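You operate a simulated robot arm through the tools that you are given. There is no shell and no other tool.

Carry out the task below with a simulated robot arm. There is one attempt and no reset: what you move stays moved.

## Task
Check the black gauge at 6 bar on the gauge checker and sort it: OK or REDO.
Fine: plug it into the test port, TEST lever fully open and left so, wind the black knob till the square gauge shows 6, wind right back, then stand it on OK if the two read the same, else on REDO; leave the other gauges alone.

Only the result counts: the job must be done as asked and must still hold three seconds after the hand-in. Knocking over, shifting, dropping, spilling or breaking anything else fails it.

## Robot
A 6-joint arm with a fingered hand, fixed in place. Base frame: the origin is on the floor under the middle of its stand, x ahead of it, y to its left, z up. Readings come in cm, degrees, newtons and seconds.
With the tool pointing down near the work surface it reaches from about 30 to 70 cm from the base axis. Its first joint turns from -166.0 to 166.0 degrees. Payload 4 kg.
Tool frame: the origin (TCP) lies between the finger pads and is the grasp point; the fingertips stand 2.2 cm ahead of it; z points along the fingers, y is the line along which they close. The gripper opens to 11.2 cm; its body begins 6 cm behind the TCP. The gripper is a hand of 4 fingers: y runs from the thumb to the fingers, the wrist lies at [0, 0, -21.8] in the tool frame.
Orientation is that of the tool frame in the base frame, as a unit quaternion [x, y, z, w]. With the fingers straight down and closing along the base's y, the tool's x points along the base's -x, its y along +y and its z along -z.

## Interface
- The arm moves only by the tool drive_tool. Its argument "series" is a list of rows, each a list of 6 numbers: the shift along the tool's x, y, z in units of 50 mm (1.0 is 50 mm), then the turn, a rotation vector about the tool's x, y, z in units of 5 degrees (1.0 is 5 degrees). In form: [[x, y, z, ax, ay, az], ...]. A call has 1 to 20 rows; each row shifts and turns the commanded pose from where the row before left it, along the tool's axes as they then stand. A call with a number of a shift or a turn outside -1 to 1 is refused whole. A row lasts 0.2 s, in which the tool goes at most 5 cm and 8.6 degrees; a call with a longer step from one row to the next is refused whole. A pose out of reach is approached as far as the arm can. The call stops where the force on the tool passes 40 N (or 10 N more than at its start, if that is more) or the arm is blocked; 0.2 s more then pass. In this call time passes only in rows, and 0.2 s behind the last. The reply holds the time, the measured pose of the TCP, the force on the tool along the base axes, the opening and the grip force, in the units named above and with some noise, with the torque about the TCP (base axes, N m) and any sound that the robot's microphone picked up.
- Cameras (640 x 400 px; columns grow to the right, rows downward): "scene" is fixed at [39.94, 65.39, 162.92]; the picture's right is [-0.99, -0.10, 0.00], its down [-0.09, 0.83, -0.56] and it looks along [0.06, -0.55, -0.83] (base axes); focal length 338 px, centre (320, 200). "wrist" rides on the gripper at [6.9, 0.4, -8.3] in the tool frame; the picture's right is [-0.06, 1.00, 0.00], its down [-0.77, -0.05, -0.64] and it looks along [-0.64, -0.04, 0.77] (tool axes); focal length 243 px, centre (320, 200). There is no depth. A picture from a camera that has moved, and an enlarged one, comes with that camera's place and axes in the base frame and with its lens.
- camera(camera): a new picture of that camera. No time passes.
- set_fingers(finger1, finger2, finger3, thumb_bend): sets how far each is bent, from 0 (flat) to 1 (curled in); at 0.3 the hand is open as for a grip, at 0.7 the pads meet at the TCP. One left out holds its place. A second passes; each finger stops where it meets its share of the squeeze, and holds until it gets a number again. It is the only way to open and close the hand. It gives what a move gives, with no picture; readings hold the bend of each and the force on the fingers (four entries, about 0 where the hand has none), thumb and palm.
- zoom(camera, box): a new picture of the part [left, top, right, bottom] of that camera's present view, enlarged. No time passes.
- hand_in(): hands the job in; it is judged then, once.

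Nothing tells you positions but the pictures and the camera data. Unless the task says otherwise, let go and move clear before handing in.

The tools are called after "Call:" as name(argument=value, ...) on one line, values as JSON. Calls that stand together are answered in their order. drive_tool: Moves the arm, as the interface text tells. Its arguments: {"type":"object","properties":{"series":{"type":"array","items":{"type":"array","items":{"type":"number"}}}},"required":["series"]} The other tools are called the same way: set_fingers (finger1, finger2, finger3, thumb_bend) moves the fingers one by one; camera (camera) takes a picture; zoom (camera, box) takes an enlarged picture of a part of a camera's view; hand_in () hands the job in.

At the start:

```text
time_s: 0.0
tcp_pos: [21.02, 24.99, 127.57]
orientation: [0.0, 1.0, 0.0, 0.0]
contact_force: [0.3, 0.4, -0.5]
torque: [-0.02, -0.02, 0.02]
opening: 11.2
gripper_force: 0.2
shape: jaw
bend: [0.3, 0.3, 0.3, 0.3]
finger forces: [0.0, 0.0, 0.0, 0.1, 0.0, 0.0]
```

scene: 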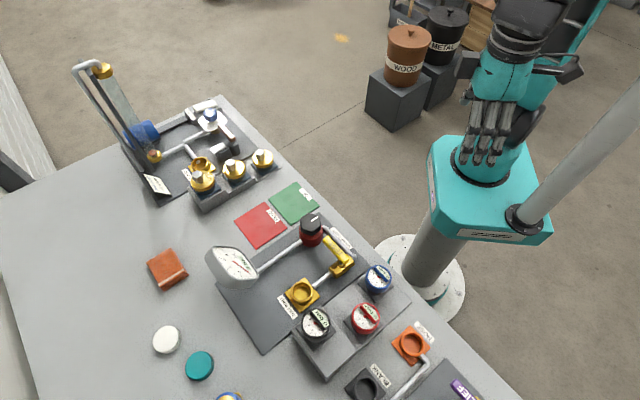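
wrist: 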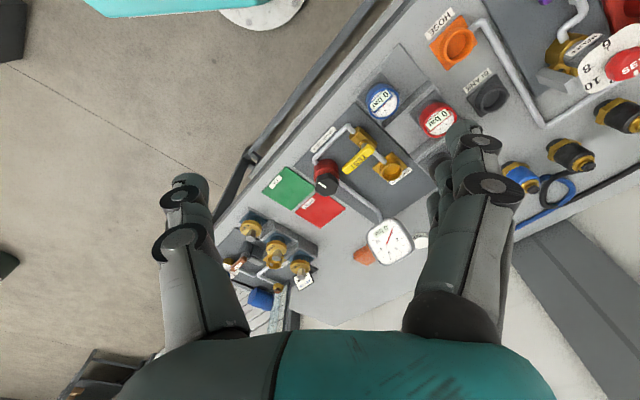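

I see a bench with a gauge checker (square gauge, black/red knob, yellow TEST lever, brass test port) and a rack with black, red and blue gauges beside it. First I'll look closer at the parts before moving.

Call:
zoom(camera="scene", box=[190, 170, 430, 380])

Call:
zoom(camera="scene", box=[270, 200, 400, 290])

Call:
zoom(camera="scene", box=[270, 270, 400, 370])

Call:
zoom(camera="wrist", box=[250, 60, 500, 280])

```text
1.90 times, centred on (310, 275) of scene
camera zoom: at [39.94, 65.39, 162.92], right [-0.99, -0.1, 0.0], down [-0.09, 0.83, -0.56], along [0.06, -0.55, -0.83], focal length 643 px, centre (339, 57)
```

zoom: 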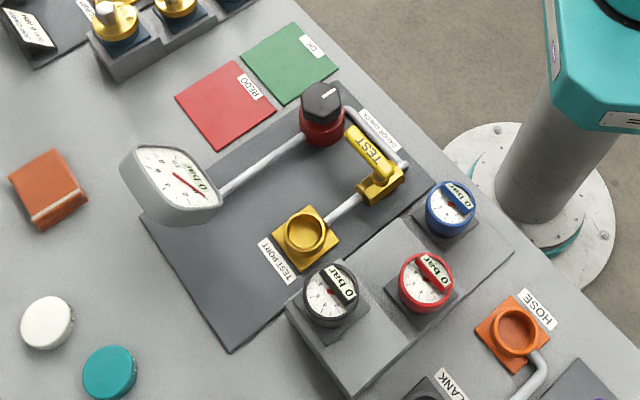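

```text
4.44 times, centred on (335, 245) of scene
camera zoom: at [39.94, 65.39, 162.92], right [-0.99, -0.1, 0.0], down [-0.09, 0.83, -0.56], along [0.06, -0.55, -0.83], focal length 1500 px, centre (253, 0)
```

zoom: 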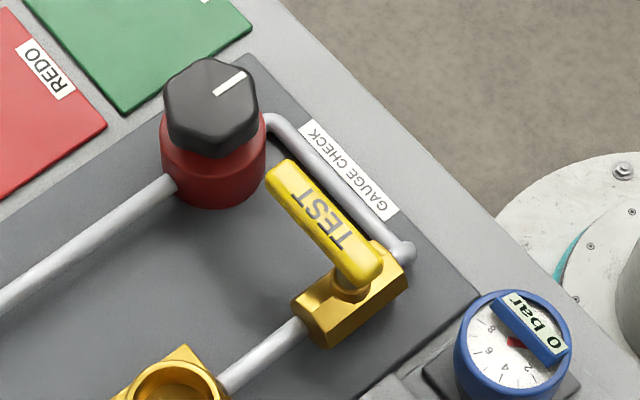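

```text
4.00 times, centred on (335, 320) of scene
camera zoom: at [39.94, 65.39, 162.92], right [-0.99, -0.1, 0.0], down [-0.09, 0.83, -0.56], along [0.06, -0.55, -0.83], focal length 1350 px, centre (260, -280)
```

zoom: 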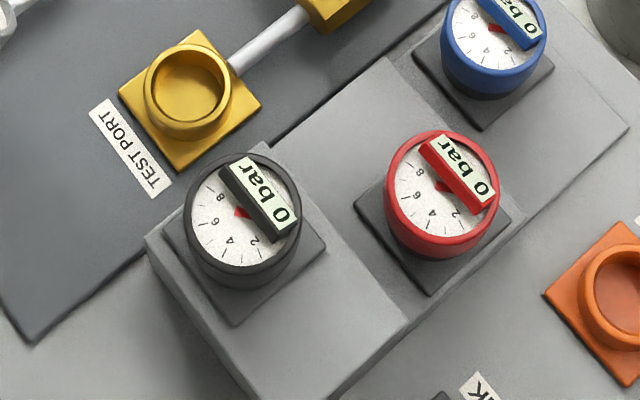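

```text
1.82 times, centred on (375, 170) of wrist
camera zoom: at [14.1, 25.48, 135.88], right [0.06, 1.0, 0.0], down [0.77, -0.05, 0.64], along [0.64, -0.04, -0.77], focal length 441 px, centre (220, 254)
```

zoom: 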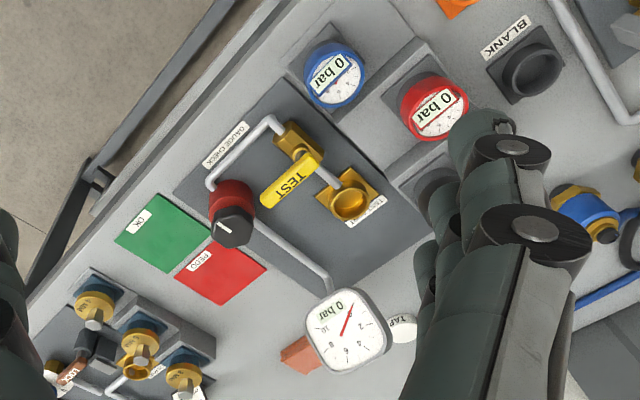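

The bench edge runs at about 45° to my base axes, with the table top near z≈84. I'll move above the checker, turn the hand to match the bench and take better pictures.

Call:
drive_tool(series=[[-0.627, 0.29, 0.42, 0, 0, 0], [-0.627, 0.29, 0.42, 0, 0, 0], [-0.627, 0.29, 0.42, 0, 0, 0], [-0.627, 0.29, 0.42, 0, 0, 0], [-0.627, 0.29, 0.42, 0, 0, 0], [-0.627, 0.29, 0.42, 0, 0, 0], [0, 0, 0, 0, 0, -1], [0, 0, 0, 0, 0, -1], [0, 0, 0, 0, 0, -1], [0, 0, 0, 0, 0, -1], [0, 0, 0, 0, 0, -1], [0, 0, 0, 0, 0, -1], [0, 0, 0, 0, 0, -1], [0, 0, 0, 0, 0, -1], [0, 0, 0, 0, 0, -1]])

Call:
camera(camera="wrist")

Call:
camera(camera="scene")

```text
time_s: 3.2
tcp_pos: [39.93, 33.73, 114.99]
orientation: [-0.384, 0.923, -0.001, 0.001]
contact_force: [0.9, -0.3, 0.7]
torque: [-0.02, 0.02, 0.01]
opening: 11.19
gripper_force: 0.1
shape: jaw
bend: [0.3, 0.3, 0.3, 0.3]
finger forces: [0.1, 0.1, 0.1, 0.0, 0.0, 0.0]
```

```text
taken
camera wrist: at [34.68, 29.13, 123.3], right [-0.66, 0.75, 0.0], down [0.58, 0.51, 0.64], along [0.48, 0.42, -0.77], focal length 243 px, centre (320, 200)
```

wrist: 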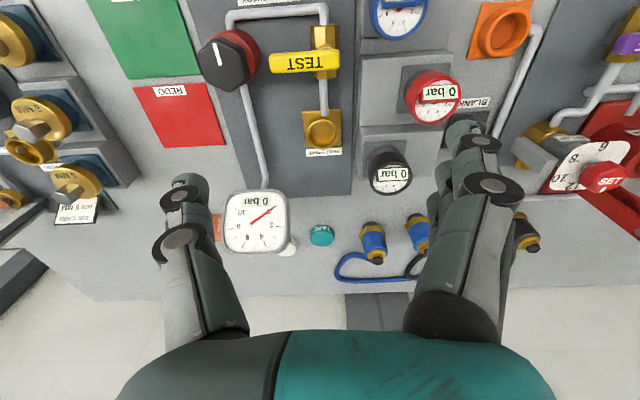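

```text
taken
```

scene: 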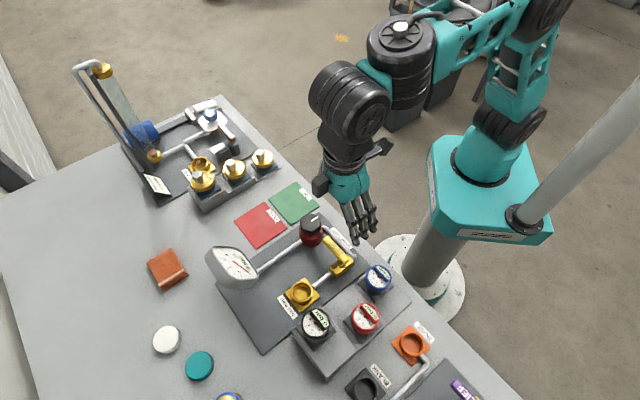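

The hand now lines up with the bench, and the gauges run away from me on the left of the checker plate. I'll zoom in for measurements.

Call:
zoom(camera="wrist", box=[330, 0, 500, 200])

Call:
zoom(camera="wrist", box=[190, 0, 360, 200])

Call:
zoom(camera="scene", box=[280, 260, 420, 380])

Call:
zoom(camera="scene", box=[200, 180, 370, 320])

```text
2.00 times, centred on (415, 100) of wrist
camera zoom: at [34.68, 29.13, 123.3], right [-0.66, 0.75, 0.0], down [0.58, 0.51, 0.64], along [0.48, 0.42, -0.77], focal length 485 px, centre (130, 400)
```

zoom: 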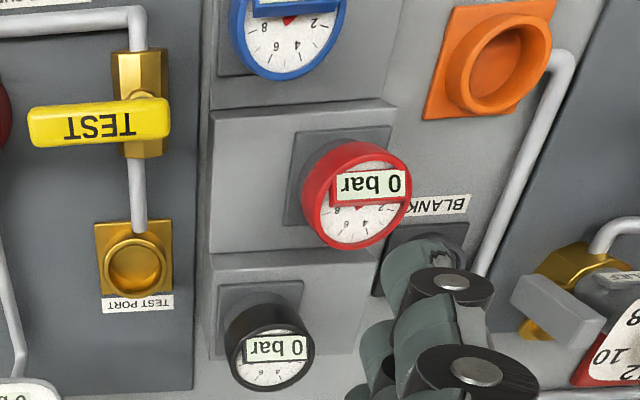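

```text
2.00 times, centred on (275, 100) of wrist
camera zoom: at [34.68, 29.13, 123.3], right [-0.66, 0.75, 0.0], down [0.58, 0.51, 0.64], along [0.48, 0.42, -0.77], focal length 485 px, centre (410, 400)
```

zoom: 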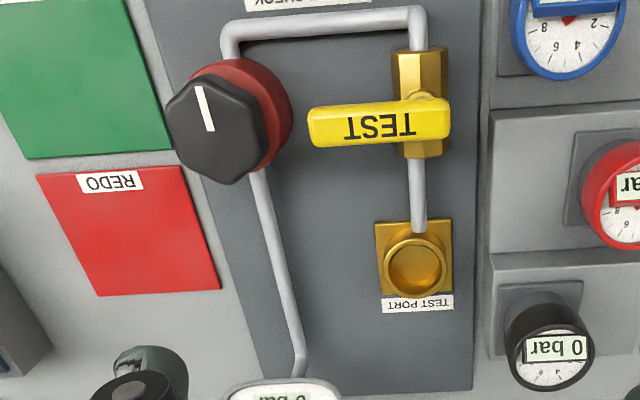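

```text
3.33 times, centred on (350, 320) of scene
camera zoom: at [39.94, 65.39, 162.92], right [-0.99, -0.1, 0.0], down [-0.09, 0.83, -0.56], along [0.06, -0.55, -0.83], focal length 1125 px, centre (220, -200)
```

zoom: 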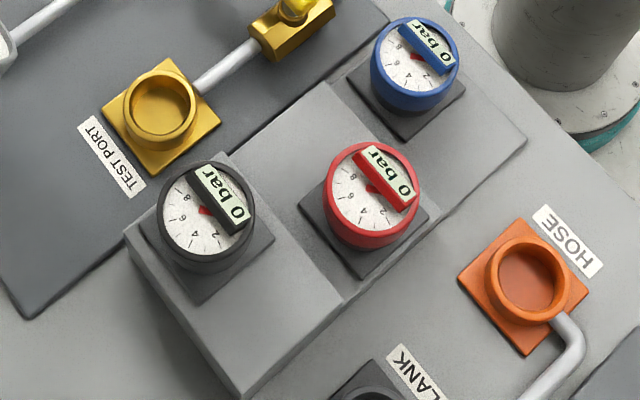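

```text
2.86 times, centred on (285, 250) of scene
camera zoom: at [39.94, 65.39, 162.92], right [-0.99, -0.1, 0.0], down [-0.09, 0.83, -0.56], along [0.06, -0.55, -0.83], focal length 964 px, centre (420, 57)
```

zoom: 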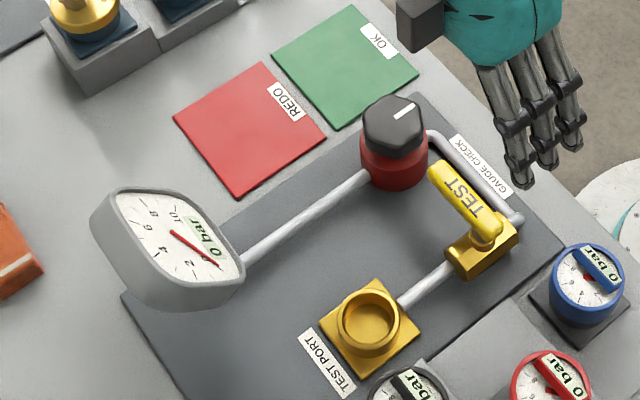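

The three gauges sit on steps, with black the furthest out and highest, at about bench (f 64.5, l 4.5). I'll turn the hand so it closes along the bench depth and hover above the black gauge.

Call:
drive_tool(series=[[0, 0, 0, 0, 0, 1], [0, 0, 0, 0, 0, 1], [0, 0, 0, 0, 0, 1], [0, 0, 0, 0, 0, 1], [0, 0, 0, 0, 0, 1], [0, 0, 0, 0, 0, 1], [0, 0, 0, 0, 0, 1], [0, 0, 0, 0, 0, 1], [0, 0, 0, 0, 0, 1], [0, 0, 0, 0, 0, 1], [0, 0, 0, 0, 0, 1], [0, 0, 0, 0, 0, 1], [0, 0, 0, 0, 0, 1], [0, 0, 0, 0, 0, 1], [0, 0, 0, 0, 0, 1], [0, 0, 0, 0, 0, 1], [0, 0, 0, 0, 0, 1], [0, 0, 0, 0, 0, 1]])

Call:
drive_tool(series=[[0.445, 0.62, 0, 0, 0, 0], [0.445, 0.62, 0, 0, 0, 0], [0.445, 0.62, 0, 0, 0, 0], [0.445, 0.62, 0, 0, 0, 0], [0, 0, 0.6, 0, 0, 0], [0, 0, 0.6, 0, 0, 0]])

Call:
camera(camera="wrist")

Call:
camera(camera="scene")

```text
time_s: 7.0
tcp_pos: [39.8, 33.62, 114.92]
orientation: [0.384, 0.924, 0.0, 0.0]
contact_force: [-0.1, -1.3, 0.8]
torque: [0.02, 0.0, -0.02]
opening: 11.2
gripper_force: 0.1
shape: jaw
bend: [0.3, 0.3, 0.3, 0.3]
finger forces: [0.1, 0.1, 0.0, 0.0, 0.0, 0.1]
```

```text
time_s: 8.4
tcp_pos: [41.5, 47.92, 109.15]
orientation: [0.383, 0.924, 0.0, 0.0]
contact_force: [-0.1, 0.7, 0.7]
torque: [0.01, -0.01, -0.02]
opening: 11.18
gripper_force: 0.1
shape: jaw
bend: [0.3, 0.3, 0.3, 0.3]
finger forces: [0.0, 0.0, 0.0, 0.0, 0.0, 0.0]
out of reach, approached as far as the arm can: row 4
```

```text
taken
camera wrist: at [37.0, 52.99, 117.31], right [0.75, 0.66, 0.0], down [0.51, -0.58, 0.64], along [0.42, -0.48, -0.77], focal length 243 px, centre (320, 200)
```

wrist: 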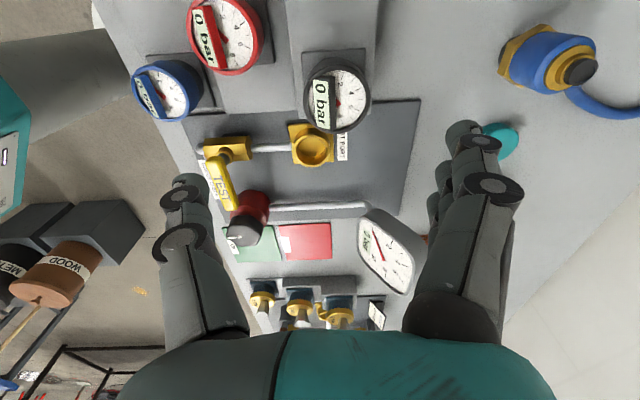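

```text
taken
```

scene: 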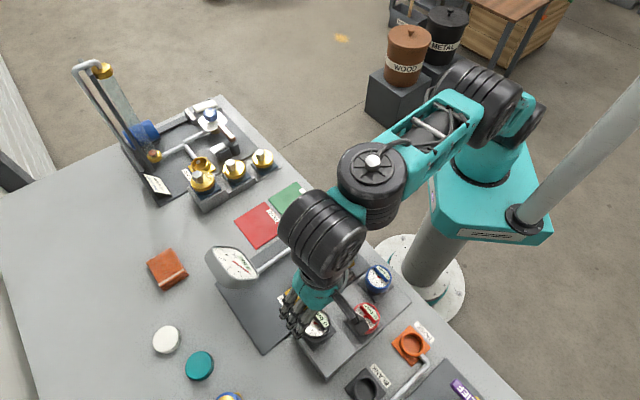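

Reach is tight at this height but should improve lower down. I'll zoom in to pin the black gauge and the port.

Call:
zoom(camera="wrist", box=[260, 20, 400, 180])

Call:
zoom(camera="wrist", box=[170, 100, 430, 300])

```text
2.50 times, centred on (330, 100) of wrist
camera zoom: at [37.0, 52.99, 117.31], right [0.75, 0.66, 0.0], down [0.51, -0.58, 0.64], along [0.42, -0.48, -0.77], focal length 606 px, centre (295, 450)
```

zoom: 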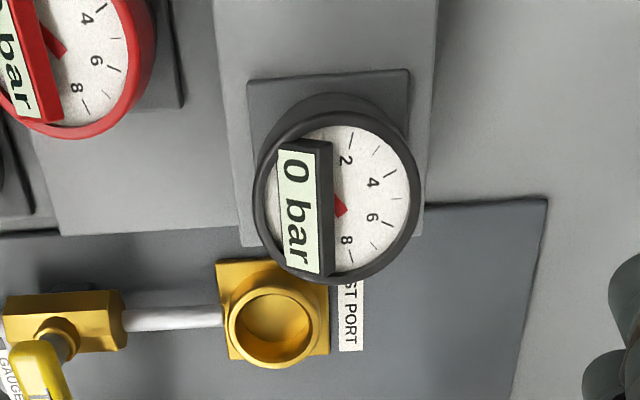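

```text
2.00 times, centred on (300, 200) of wrist
camera zoom: at [37.0, 52.99, 117.31], right [0.75, 0.66, 0.0], down [0.51, -0.58, 0.64], along [0.42, -0.48, -0.77], focal length 485 px, centre (360, 200)
```

zoom: 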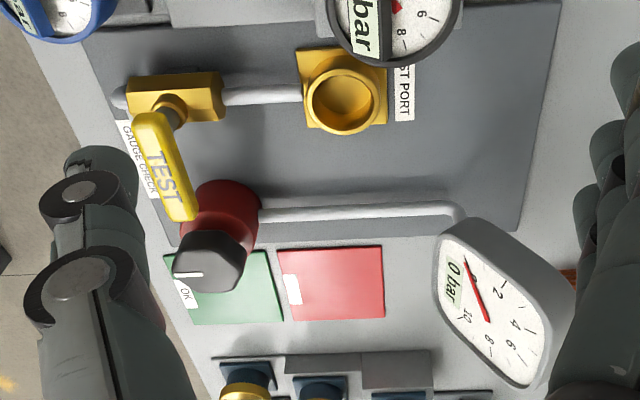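

The gauge body is about 6 cm wide, from z≈91 to 95, centred near f 64.65, l 4.45. I'll lower first and check where the arm actually ends up.

Call:
drive_tool(series=[[0, 0, 0.6, 0, 0, 0], [0, 0, 0.6, 0, 0, 0], [0, 0, 0.6, 0, 0, 0]])

Call:
camera(camera="wrist")

```text
time_s: 9.2
tcp_pos: [41.76, 47.87, 100.24]
orientation: [0.382, 0.924, 0.0, 0.0]
contact_force: [0.3, 0.9, 0.2]
torque: [-0.02, 0.03, -0.01]
opening: 11.2
gripper_force: 0.1
shape: jaw
bend: [0.3, 0.3, 0.3, 0.3]
finger forces: [0.1, 0.1, 0.1, 0.1, 0.0, 0.0]
```

```text
taken
camera wrist: at [37.09, 53.05, 108.43], right [0.75, 0.66, 0.0], down [0.51, -0.58, 0.64], along [0.42, -0.48, -0.77], focal length 243 px, centre (320, 200)
```

wrist: 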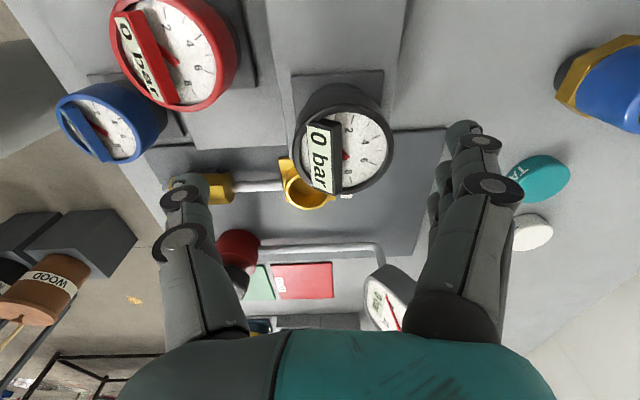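

The gauge rim confirms a centre near f 64.8, l 4.5. I'll centre over it and come down to z≈96.

Call:
drive_tool(series=[[0.036, 0.274, 0, 0, 0, 0], [0, 0, 0.424, 0, 0, 0], [0, 0, 0.424, 0, 0, 0]])

Call:
camera(camera="wrist")

Call:
zoom(camera="scene", box=[250, 240, 400, 370])

```text
time_s: 10.0
tcp_pos: [42.52, 49.05, 95.81]
orientation: [0.383, 0.924, 0.0, 0.0]
contact_force: [-0.3, -0.2, 0.3]
torque: [-0.02, 0.04, -0.02]
opening: 11.2
gripper_force: 0.0
shape: jaw
bend: [0.3, 0.3, 0.3, 0.3]
finger forces: [0.0, 0.0, 0.0, 0.0, 0.0, 0.1]
```

```text
taken
camera wrist: at [37.86, 54.15, 104.14], right [0.75, 0.66, 0.0], down [0.51, -0.58, 0.64], along [0.42, -0.48, -0.77], focal length 243 px, centre (320, 200)
```

wrist: 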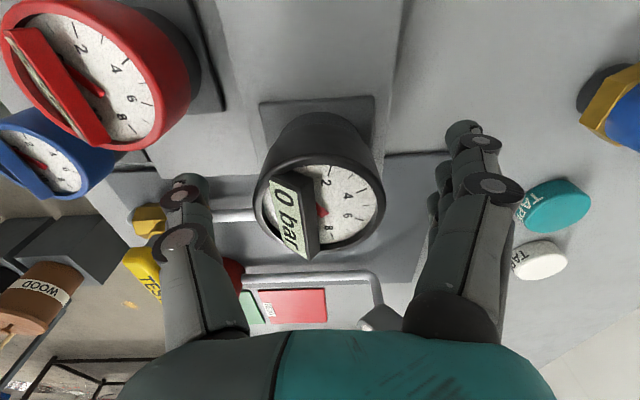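

```text
3.08 times, centred on (325, 305) of scene
camera zoom: at [39.94, 65.39, 162.92], right [-0.99, -0.1, 0.0], down [-0.09, 0.83, -0.56], along [0.06, -0.55, -0.83], focal length 1038 px, centre (305, -123)
```

zoom: 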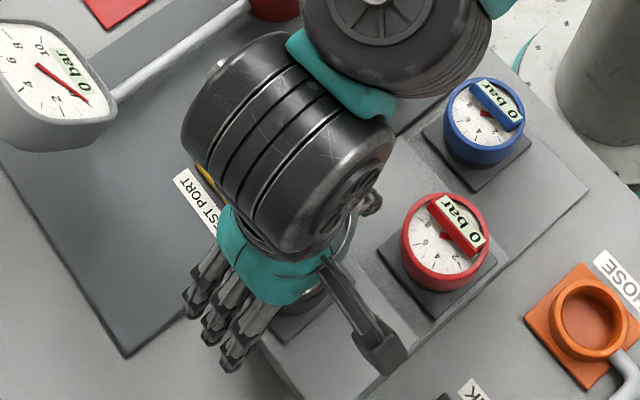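

The gauge sits nicely between thumb and fingers. I'll zoom to check centring and height.

Call:
zoom(camera="wrist", box=[220, 90, 420, 290])

Call:
zoom(camera="scene", box=[290, 290, 360, 350])

```text
2.00 times, centred on (320, 190) of wrist
camera zoom: at [37.86, 54.15, 104.14], right [0.75, 0.66, 0.0], down [0.51, -0.58, 0.64], along [0.42, -0.48, -0.77], focal length 485 px, centre (320, 220)
```

zoom: 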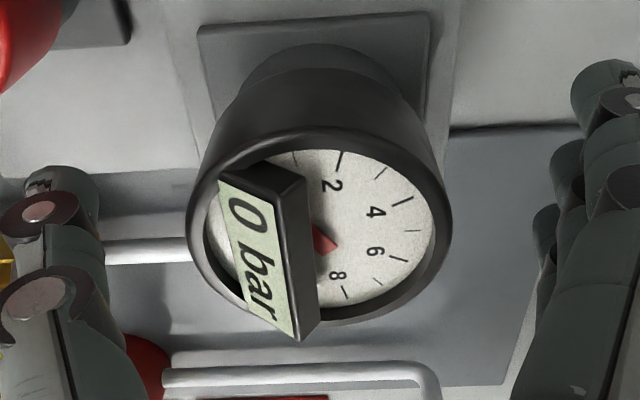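

```text
6.67 times, centred on (325, 320) of scene
camera zoom: at [39.94, 65.39, 162.92], right [-0.99, -0.1, 0.0], down [-0.09, 0.83, -0.56], along [0.06, -0.55, -0.83], focal length 2250 px, centre (287, -600)
```

zoom: 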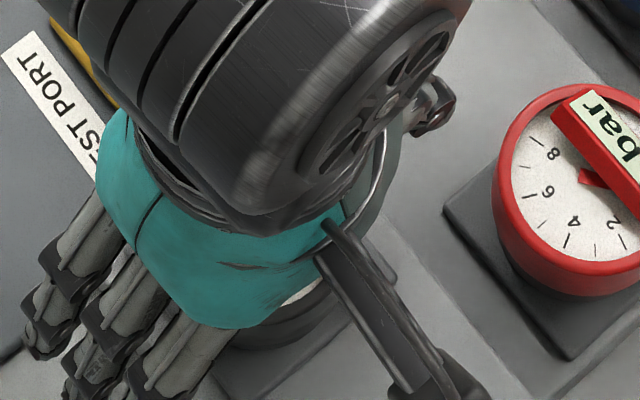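

The gauge centre is (64.7, 4.8) with its top near z 96.2, and the TCP is within 0.2 cm of it. I'll lower 1.4 cm and start closing gently.

Call:
drive_tool(series=[[0.03, 0, 0.14, 0, 0, 0], [0, 0, 0.14, 0, 0, 0]])

Call:
set_fingers(finger1=0.45, finger2=0.45, finger3=0.45, thumb_bend=0.45)

Call:
zoom(camera="wrist", box=[120, 50, 520, 300])

```text
time_s: 10.6
tcp_pos: [42.26, 49.0, 94.44]
orientation: [0.383, 0.924, 0.0, 0.0]
contact_force: [0.5, 0.0, 0.2]
torque: [0.01, -0.01, 0.0]
opening: 11.22
gripper_force: 0.1
shape: jaw
bend: [0.3, 0.3, 0.3, 0.3]
finger forces: [0.1, 0.1, 0.1, 0.1, 0.0, 0.0]
```

```text
time_s: 11.6
tcp_pos: [42.48, 49.07, 94.42]
orientation: [0.383, 0.924, 0.0, 0.0]
contact_force: [0.2, 0.3, -0.7]
torque: [0.01, -0.01, -0.03]
opening: 7.22
gripper_force: 0.0
shape: fingers
bend: [0.45, 0.45, 0.45, 0.45]
finger forces: [0.0, 0.1, 0.1, 0.0, 0.1, 0.0]
```

```text
1.60 times, centred on (320, 175) of wrist
camera zoom: at [37.75, 54.25, 102.77], right [0.75, 0.66, 0.0], down [0.51, -0.58, 0.64], along [0.42, -0.48, -0.77], focal length 388 px, centre (320, 240)
```

zoom: 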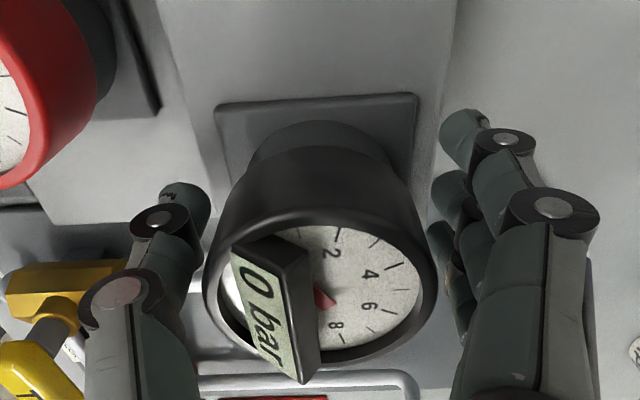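

The fingers are at 7.2 cm and clear of everything, with the gauge centred. I'll close further until they touch.

Call:
set_fingers(finger1=0.53, finger2=0.53, finger3=0.53, thumb_bend=0.53)

Call:
zoom(camera="wrist", box=[120, 50, 520, 300])

```text
time_s: 12.6
tcp_pos: [42.28, 48.98, 94.44]
orientation: [0.382, 0.924, 0.0, 0.0]
contact_force: [-0.5, -0.3, 0.0]
torque: [-0.02, -0.01, -0.03]
opening: 5.16
gripper_force: 0.4
shape: fingers
bend: [0.53, 0.52, 0.53, 0.52]
finger forces: [0.0, 0.4, 0.0, 0.0, 1.0, 0.0]
```

```text
1.60 times, centred on (320, 175) of wrist
camera zoom: at [37.75, 54.24, 102.77], right [0.75, 0.66, 0.0], down [0.51, -0.58, 0.64], along [0.42, -0.48, -0.77], focal length 388 px, centre (320, 240)
```

zoom: 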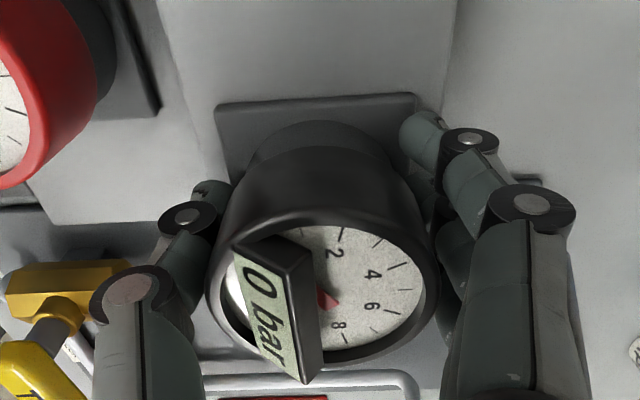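

The middle finger and thumb have just touched. I'll squeeze firmer so the outer fingers wrap round too.

Call:
set_fingers(finger1=0.62, finger2=0.62, finger3=0.62, thumb_bend=0.62)

Call:
zoom(camera="wrist", box=[120, 50, 520, 300])

```text
time_s: 13.6
tcp_pos: [42.24, 49.18, 94.45]
orientation: [0.383, 0.924, 0.0, 0.0]
contact_force: [1.1, -0.5, -2.0]
torque: [0.03, -0.06, 0.0]
opening: 4.15
gripper_force: 10.6
shape: fingers
bend: [0.59, 0.54, 0.56, 0.57]
finger forces: [1.8, 5.5, 3.7, 0.0, 10.2, 0.0]
```

```text
1.60 times, centred on (320, 175) of wrist
camera zoom: at [37.76, 54.24, 102.75], right [0.75, 0.66, 0.0], down [0.51, -0.58, 0.64], along [0.42, -0.48, -0.77], focal length 388 px, centre (320, 240)
```

zoom: 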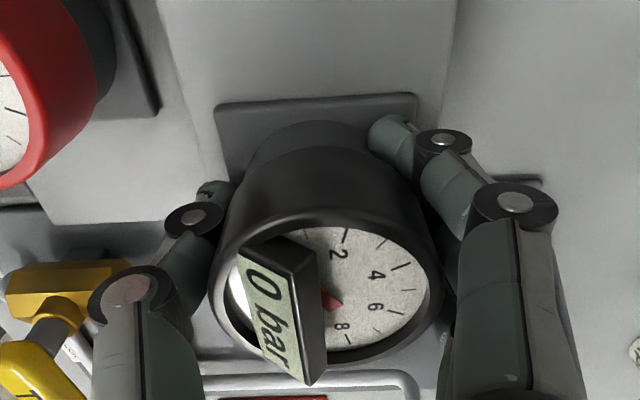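

I have about 10 N of grip. I'll tighten a little more and lift slowly while watching the force.

Call:
set_fingers(finger1=0.68, finger2=0.66, finger3=0.68, thumb_bend=0.66)

Call:
drive_tool(series=[[0, 0, -0.1, 0, 0, 0], [0, 0, -0.1, 0, 0, 0]])

Call:
zoom(camera="wrist", box=[120, 50, 520, 300])

```text
time_s: 14.6
tcp_pos: [42.31, 49.01, 94.47]
orientation: [0.383, 0.924, 0.0, -0.001]
contact_force: [2.2, 0.9, -4.7]
torque: [0.06, -0.09, -0.01]
opening: 4.01
gripper_force: 17.2
shape: fingers
bend: [0.61, 0.54, 0.57, 0.59]
finger forces: [5.4, 6.9, 7.2, 0.0, 14.9, 0.1]
```

```text
time_s: 15.2
tcp_pos: [42.34, 49.02, 95.39]
orientation: [0.383, 0.924, 0.0, 0.0]
contact_force: [4.9, 1.2, -11.0]
torque: [0.0, -0.04, -0.05]
opening: 4.01
gripper_force: 17.8
shape: fingers
bend: [0.61, 0.54, 0.57, 0.59]
finger forces: [6.5, 7.1, 8.5, 0.0, 13.5, 0.1]
```

```text
1.60 times, centred on (320, 175) of wrist
camera zoom: at [37.78, 54.24, 103.65], right [0.75, 0.66, 0.0], down [0.51, -0.58, 0.64], along [0.42, -0.48, -0.77], focal length 388 px, centre (320, 240)
```

zoom: 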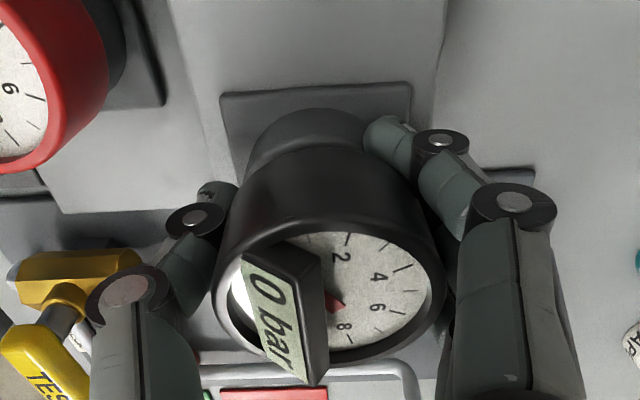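

The gauge is rising with the hand, and its narrower base ring is coming out of the socket. I'll keep lifting slowly.

Call:
drive_tool(series=[[0, 0, -0.15, 0, 0, 0], [0, 0, -0.15, 0, 0, 0]])

Call:
zoom(camera="wrist", box=[120, 50, 520, 300])

```text
time_s: 15.8
tcp_pos: [42.31, 49.12, 96.96]
orientation: [0.383, 0.924, 0.0, 0.0]
contact_force: [0.5, -0.3, -1.7]
torque: [-0.01, 0.05, 0.01]
opening: 3.67
gripper_force: 16.5
shape: fingers
bend: [0.63, 0.57, 0.6, 0.6]
finger forces: [3.7, 6.1, 5.7, 0.0, 16.7, 0.0]
```

```text
1.60 times, centred on (320, 175) of wrist
camera zoom: at [37.72, 54.28, 105.25], right [0.75, 0.66, 0.0], down [0.51, -0.58, 0.64], along [0.42, -0.48, -0.77], focal length 388 px, centre (320, 240)
```

zoom: 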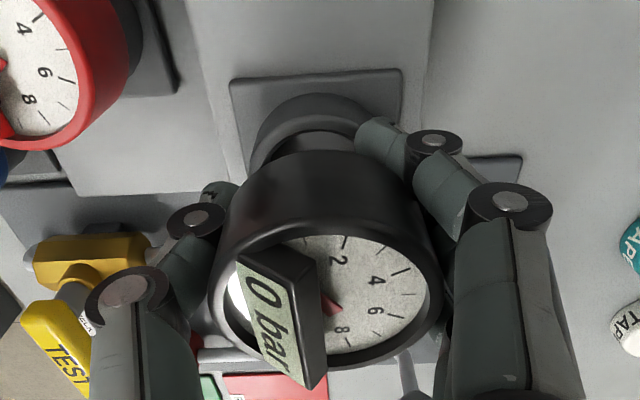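

The gauge has come free of the collar; the force is now just its weight, about 2 N. I'll lift further to see the stem.

Call:
drive_tool(series=[[0, 0, -0.4, 0, 0, 0], [0, 0, -0.4, 0, 0, 0], [0, 0, -0.4, 0, 0, 0]])

Call:
zoom(camera="wrist", box=[120, 50, 520, 300])

Call:
zoom(camera="scene", box=[240, 230, 400, 360])

```text
time_s: 16.6
tcp_pos: [42.36, 49.0, 102.94]
orientation: [0.383, 0.924, -0.001, 0.0]
contact_force: [0.2, 0.5, -1.4]
torque: [0.04, 0.01, -0.04]
opening: 3.64
gripper_force: 16.0
shape: fingers
bend: [0.63, 0.57, 0.6, 0.6]
finger forces: [3.7, 6.1, 5.7, 0.0, 16.7, 0.0]
```

```text
1.60 times, centred on (320, 175) of wrist
camera zoom: at [37.71, 54.23, 111.26], right [0.75, 0.66, 0.0], down [0.51, -0.58, 0.64], along [0.42, -0.48, -0.77], focal length 388 px, centre (320, 240)
```

zoom: 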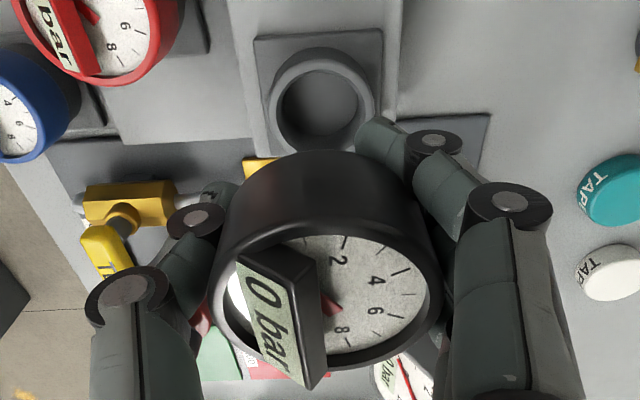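

```text
3.08 times, centred on (320, 295) of scene
camera zoom: at [39.94, 65.39, 162.92], right [-0.99, -0.1, 0.0], down [-0.09, 0.83, -0.56], along [0.06, -0.55, -0.83], focal length 1038 px, centre (320, -92)
```

zoom: 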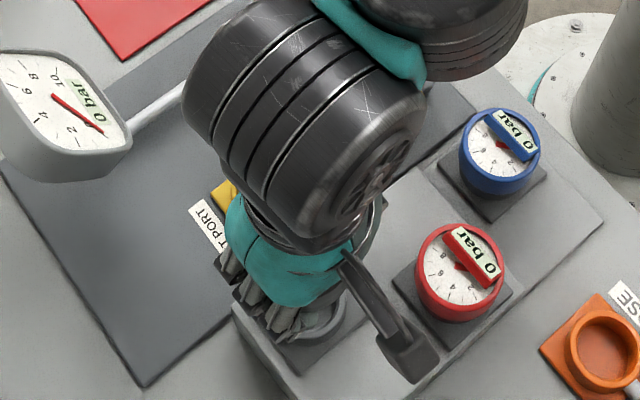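

The socket is a plain collar and the gauge hangs clear above it. I'll carry it over to the test port at the same height.

Call:
drive_tool(series=[[-0.47, -0.16, 0, 0, 0, 0], [-0.47, -0.16, 0, 0, 0, 0], [-0.47, -0.16, 0, 0, 0, 0], [-0.47, -0.16, 0, 0, 0, 0]])

Call:
camera(camera="wrist")

Call:
zoom(camera="wrist", box=[200, 50, 440, 230])

Call:
zoom(camera="scene", box=[220, 200, 400, 340])

```text
time_s: 17.6
tcp_pos: [46.81, 40.18, 103.08]
orientation: [0.383, 0.924, 0.0, 0.0]
contact_force: [-0.2, -0.1, -2.0]
torque: [-0.01, 0.01, -0.04]
opening: 3.63
gripper_force: 16.0
shape: fingers
bend: [0.64, 0.57, 0.6, 0.6]
finger forces: [3.4, 6.2, 5.6, 0.0, 16.5, 0.1]
```

```text
taken
camera wrist: at [42.1, 45.35, 111.3], right [0.75, 0.66, 0.0], down [0.51, -0.58, 0.64], along [0.42, -0.48, -0.77], focal length 243 px, centre (320, 200)
```

wrist: 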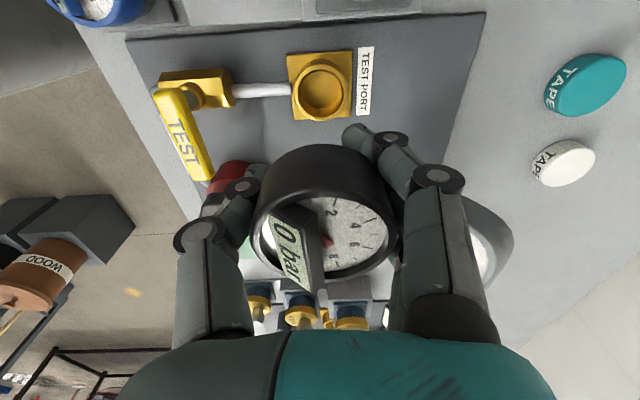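

```text
2.22 times, centred on (320, 140) of wrist
camera zoom: at [42.1, 45.35, 111.3], right [0.75, 0.66, 0.0], down [0.51, -0.58, 0.64], along [0.42, -0.48, -0.77], focal length 539 px, centre (320, 333)
```

zoom: 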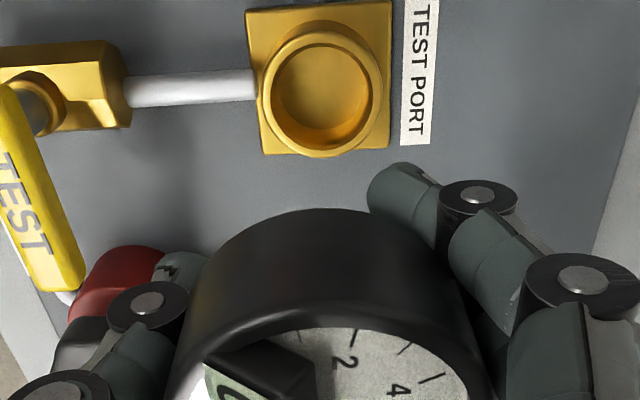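

```text
2.86 times, centred on (310, 270) of scene
camera zoom: at [39.94, 65.39, 162.92], right [-0.99, -0.1, 0.0], down [-0.09, 0.83, -0.56], along [0.06, -0.55, -0.83], focal length 964 px, centre (349, 0)
```

zoom: 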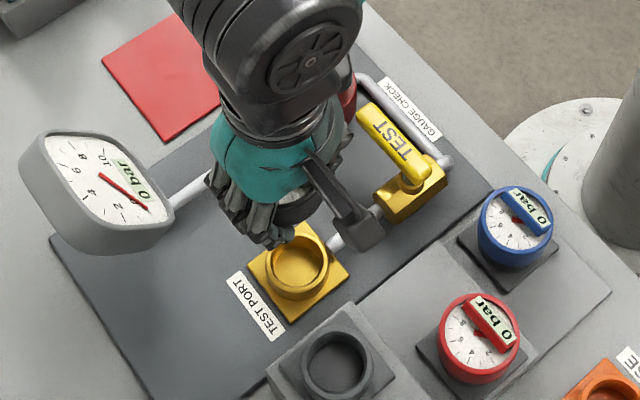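

The TCP is within 0.2 cm of the port centre (61.5, -4.5). I'll check how the gauge sits in the hand, for tilt or offset, before going down.

Call:
zoom(camera="wrist", box=[220, 120, 430, 300])

Call:
zoom(camera="scene", box=[270, 235, 340, 290])

```text
2.22 times, centred on (325, 210) of wrist
camera zoom: at [42.1, 45.35, 111.3], right [0.75, 0.66, 0.0], down [0.51, -0.58, 0.64], along [0.42, -0.48, -0.77], focal length 539 px, centre (309, 178)
```

zoom: 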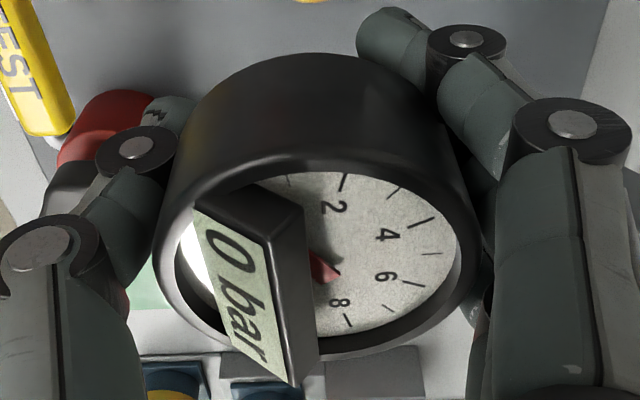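

```text
7.27 times, centred on (305, 262) of scene
camera zoom: at [39.94, 65.39, 162.92], right [-0.99, -0.1, 0.0], down [-0.09, 0.83, -0.56], along [0.06, -0.55, -0.83], focal length 2454 px, centre (429, -254)
```

zoom: 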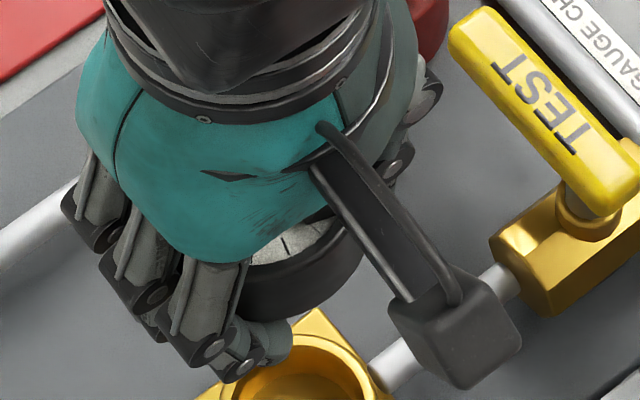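

The gauge sits nearly upright in the hand, shifted roughly 0.2–0.4 cm toward the right of the bench. I'll make a small correction, lower to z≈93 and look again.

Call:
drive_tool(series=[[0.06, -0.01, 0.4, 0, 0, 0], [0, 0, 0.5, 0, 0, 0], [0, 0, 0.5, 0, 0, 0], [0, 0, 0.4, 0, 0, 0]])

Call:
zoom(camera="wrist", box=[200, 50, 440, 230])

Call:
zoom(camera="scene", box=[260, 235, 360, 325])

```text
time_s: 18.6
tcp_pos: [46.58, 40.48, 94.06]
orientation: [0.383, 0.924, 0.0, 0.0]
contact_force: [0.8, -0.1, -1.8]
torque: [0.0, 0.03, -0.01]
opening: 3.64
gripper_force: 15.6
shape: fingers
bend: [0.64, 0.57, 0.6, 0.6]
finger forces: [3.6, 6.2, 5.7, 0.0, 16.5, 0.1]
```

```text
2.22 times, centred on (320, 140) of wrist
camera zoom: at [41.96, 45.53, 102.25], right [0.75, 0.66, 0.0], down [0.51, -0.58, 0.64], along [0.42, -0.48, -0.77], focal length 539 px, centre (320, 333)
```

zoom: 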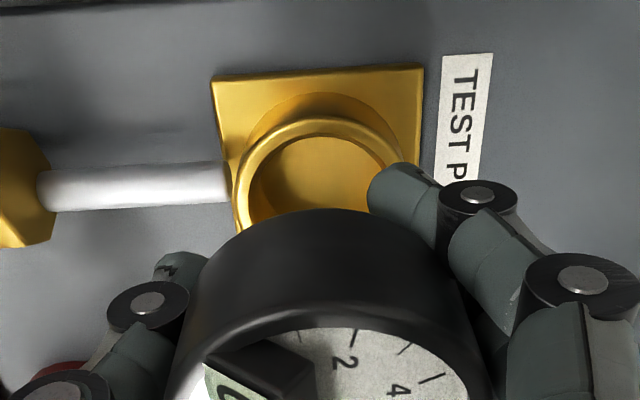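

```text
4.44 times, centred on (310, 280) of scene
camera zoom: at [39.94, 65.39, 162.92], right [-0.99, -0.1, 0.0], down [-0.09, 0.83, -0.56], along [0.06, -0.55, -0.83], focal length 1500 px, centre (364, -156)
```

zoom: 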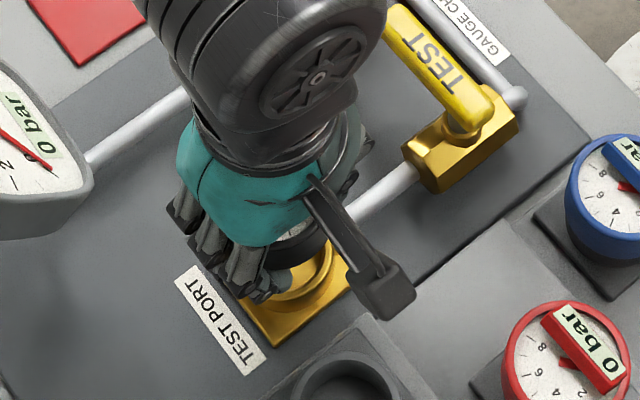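

The port is right under the gauge, so I'll nudge slightly toward me and go down to z≈91. After that I'll move in small steps, watching the force.

Call:
drive_tool(series=[[0, -0.03, 0.2, 0, 0, 0], [0, 0, 0.2, 0, 0, 0], [0, 0, 0.2, 0, 0, 0]])

Call:
zoom(camera="wrist", box=[200, 50, 440, 230])

Call:
zoom(camera="scene", box=[270, 255, 340, 315])

```text
time_s: 19.4
tcp_pos: [46.41, 40.32, 90.93]
orientation: [0.382, 0.924, 0.0, -0.001]
contact_force: [-0.2, 0.3, -1.5]
torque: [0.03, 0.0, -0.03]
opening: 3.62
gripper_force: 16.3
shape: fingers
bend: [0.64, 0.57, 0.6, 0.6]
finger forces: [3.6, 6.1, 5.9, 0.0, 16.6, 0.0]
```

```text
2.22 times, centred on (320, 140) of wrist
camera zoom: at [41.78, 45.45, 99.19], right [0.75, 0.66, 0.0], down [0.51, -0.58, 0.64], along [0.42, -0.48, -0.77], focal length 539 px, centre (320, 333)
```

zoom: 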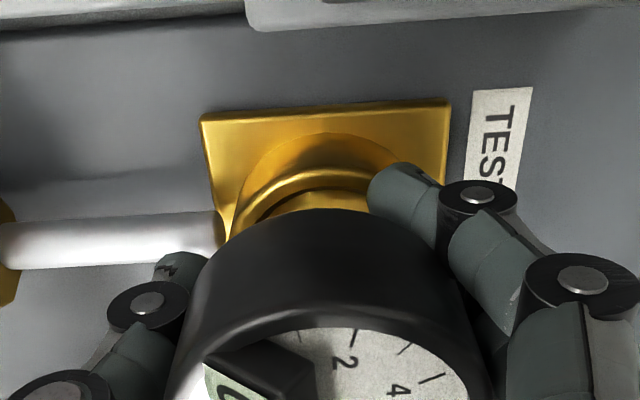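

```text
6.67 times, centred on (305, 285) of scene
camera zoom: at [39.94, 65.39, 162.92], right [-0.99, -0.1, 0.0], down [-0.09, 0.83, -0.56], along [0.06, -0.55, -0.83], focal length 2250 px, centre (420, -367)
```

zoom: 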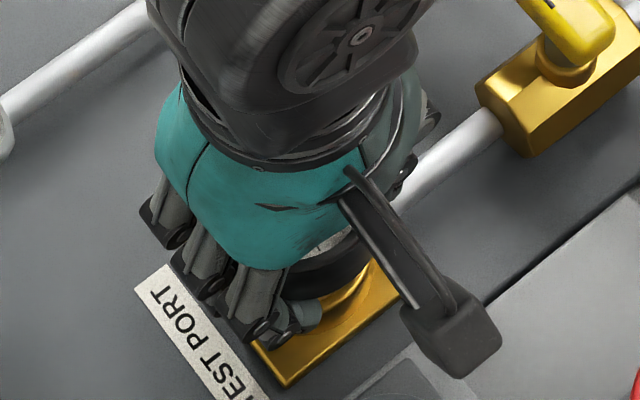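

The view closely matches the one when the gauge had just left its rack socket, apart from about 0.2 cm in f. I'll undo that small nudge and compare again.

Call:
drive_tool(series=[[0, 0.035, 0, 0, 0, 0]])

Call:
zoom(camera="wrist", box=[120, 50, 520, 300])

```text
time_s: 19.8
tcp_pos: [46.46, 40.45, 90.85]
orientation: [0.382, 0.924, 0.0, 0.0]
contact_force: [-0.2, 0.2, -0.9]
torque: [0.01, 0.03, 0.01]
opening: 3.61
gripper_force: 16.5
shape: fingers
bend: [0.64, 0.57, 0.6, 0.6]
finger forces: [3.6, 6.2, 6.3, 0.0, 16.6, 0.1]
```

```text
1.60 times, centred on (320, 175) of wrist
camera zoom: at [41.91, 45.57, 99.18], right [0.75, 0.66, 0.0], down [0.51, -0.58, 0.64], along [0.42, -0.48, -0.77], focal length 388 px, centre (320, 240)
```

zoom: 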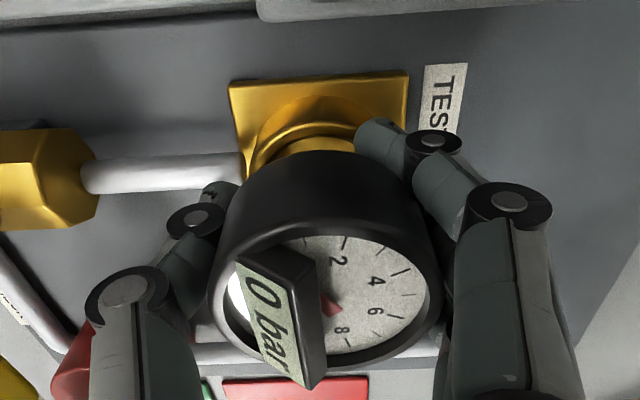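

The picture now matches the freshly lifted pose. I'll go down in small steps.

Call:
drive_tool(series=[[0, 0, 0.06, 0, 0, 0], [0, 0, 0.06, 0, 0, 0], [0, 0, 0.06, 0, 0, 0]])

```text
time_s: 20.6
tcp_pos: [46.74, 40.59, 90.7]
orientation: [0.382, 0.924, 0.007, 0.003]
contact_force: [-1.1, -1.2, 9.6]
torque: [-0.03, -0.18, -0.02]
opening: 3.6
gripper_force: 22.1
shape: fingers
bend: [0.65, 0.59, 0.66, 0.6]
finger forces: [3.1, 5.6, 16.9, 0.0, 19.0, 0.0]
stopped in row 3: the force on the tool passed its limit at 44 N (the readings are from after the stop); the commanded pose is now the measured one
```

Something met the port at z≈90.5, and I need to see whether it's the plug on the rim or a fingertip. Looking.

Call:
zoom(camera="wrist", box=[120, 50, 520, 300])

Call:
zoom(camera="scene", box=[270, 255, 340, 315])

```text
1.60 times, centred on (320, 175) of wrist
camera zoom: at [42.06, 45.73, 99.0], right [0.75, 0.66, 0.01], down [0.5, -0.58, 0.64], along [0.43, -0.47, -0.77], focal length 388 px, centre (320, 240)
```

zoom: 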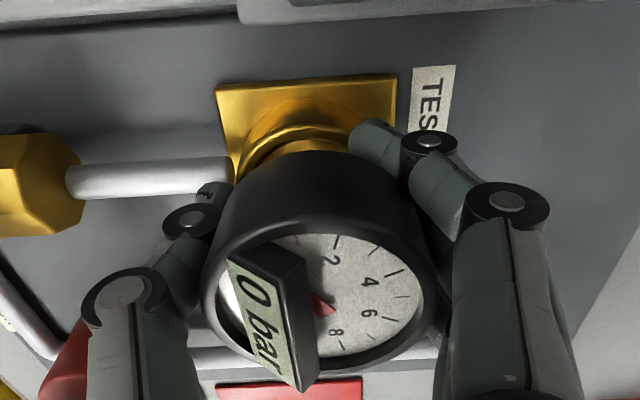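

```text
6.67 times, centred on (305, 285) of scene
camera zoom: at [39.94, 65.39, 162.92], right [-0.99, -0.1, 0.0], down [-0.09, 0.83, -0.56], along [0.06, -0.55, -0.83], focal length 2250 px, centre (420, -367)
```

zoom: 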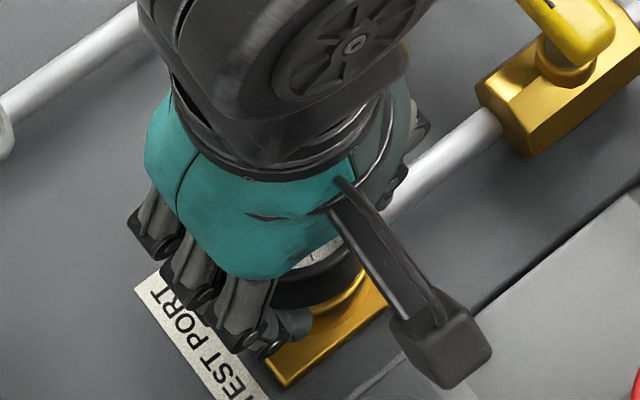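

The fingertips appear to be curled slightly below the gauge body, so they or the plug land on the port collar. I'll back up and check before regripping higher.

Call:
drive_tool(series=[[0, 0, -0.2, 0, 0, 0], [0, 0, -0.2, 0, 0, 0]])

Call:
zoom(camera="wrist", box=[120, 50, 520, 300])

Call:
zoom(camera="scene", box=[270, 245, 340, 305])

```text
time_s: 21.2
tcp_pos: [46.7, 40.54, 92.62]
orientation: [0.383, 0.924, 0.006, 0.002]
contact_force: [0.5, 0.1, -1.6]
torque: [0.01, 0.01, -0.02]
opening: 3.58
gripper_force: 15.0
shape: fingers
bend: [0.65, 0.58, 0.62, 0.6]
finger forces: [3.1, 6.3, 5.3, 0.0, 15.8, 0.0]
```

```text
1.60 times, centred on (320, 175) of wrist
camera zoom: at [42.03, 45.68, 100.87], right [0.75, 0.66, 0.01], down [0.5, -0.58, 0.64], along [0.43, -0.48, -0.77], focal length 388 px, centre (320, 240)
```

zoom: 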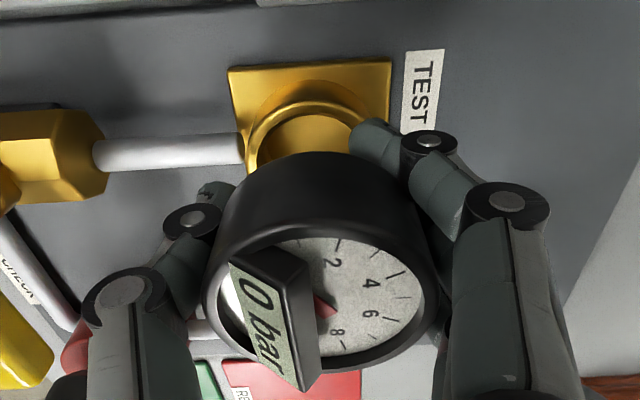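

```text
6.67 times, centred on (305, 275) of scene
camera zoom: at [39.94, 65.39, 162.92], right [-0.99, -0.1, 0.0], down [-0.09, 0.83, -0.56], along [0.06, -0.55, -0.83], focal length 2250 px, centre (420, -300)
```

zoom: 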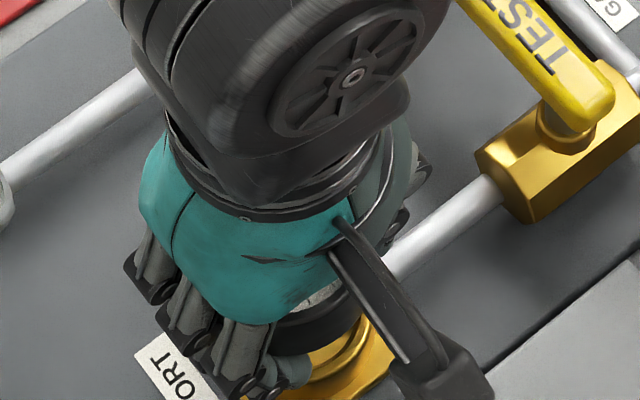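

The gauge is still held, but my grip is too low for the collar. I'll set it on the flat REDO pad for a moment, regrip higher on the body and come back.

Call:
drive_tool(series=[[0, 0, -0.9, 0.145, 0, 0], [0, 0, -0.9, 0, 0, 0], [0, 0, -0.9, 0, 0, 0], [-0.888, -0.116, 0, 0, 0, 0], [-0.888, -0.116, 0, 0, 0, 0], [-0.888, -0.116, 0, 0, 0, 0], [-0.888, -0.116, 0, 0, 0, 0], [-0.888, -0.116, 0, 0, 0, 0]])

Call:
camera(camera="wrist")

Call:
camera(camera="scene")

```text
time_s: 23.0
tcp_pos: [60.32, 22.89, 106.28]
orientation: [0.382, 0.924, 0.0, 0.0]
contact_force: [0.5, 0.0, -1.5]
torque: [0.0, -0.02, 0.0]
opening: 3.51
gripper_force: 15.3
shape: fingers
bend: [0.65, 0.58, 0.62, 0.6]
finger forces: [3.1, 6.0, 5.4, 0.0, 15.4, 0.0]
```

```text
taken
camera wrist: at [55.66, 28.03, 114.46], right [0.75, 0.66, 0.0], down [0.51, -0.57, 0.64], along [0.42, -0.48, -0.77], focal length 243 px, centre (320, 200)
```

wrist: 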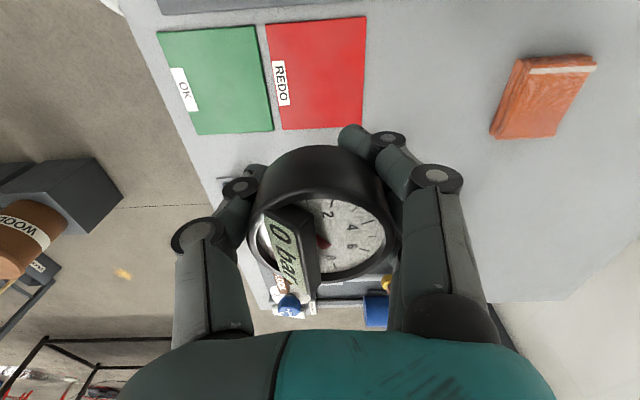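

```text
taken
```

scene: 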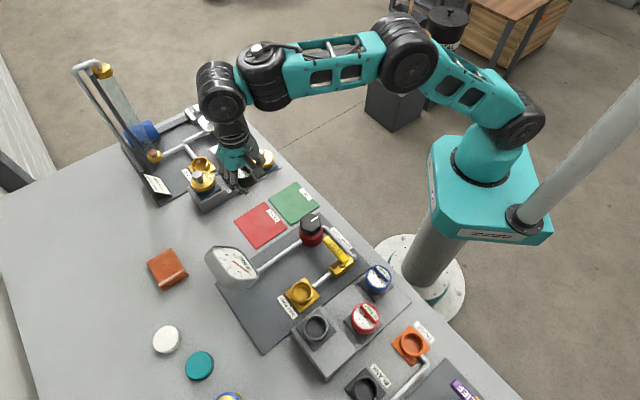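

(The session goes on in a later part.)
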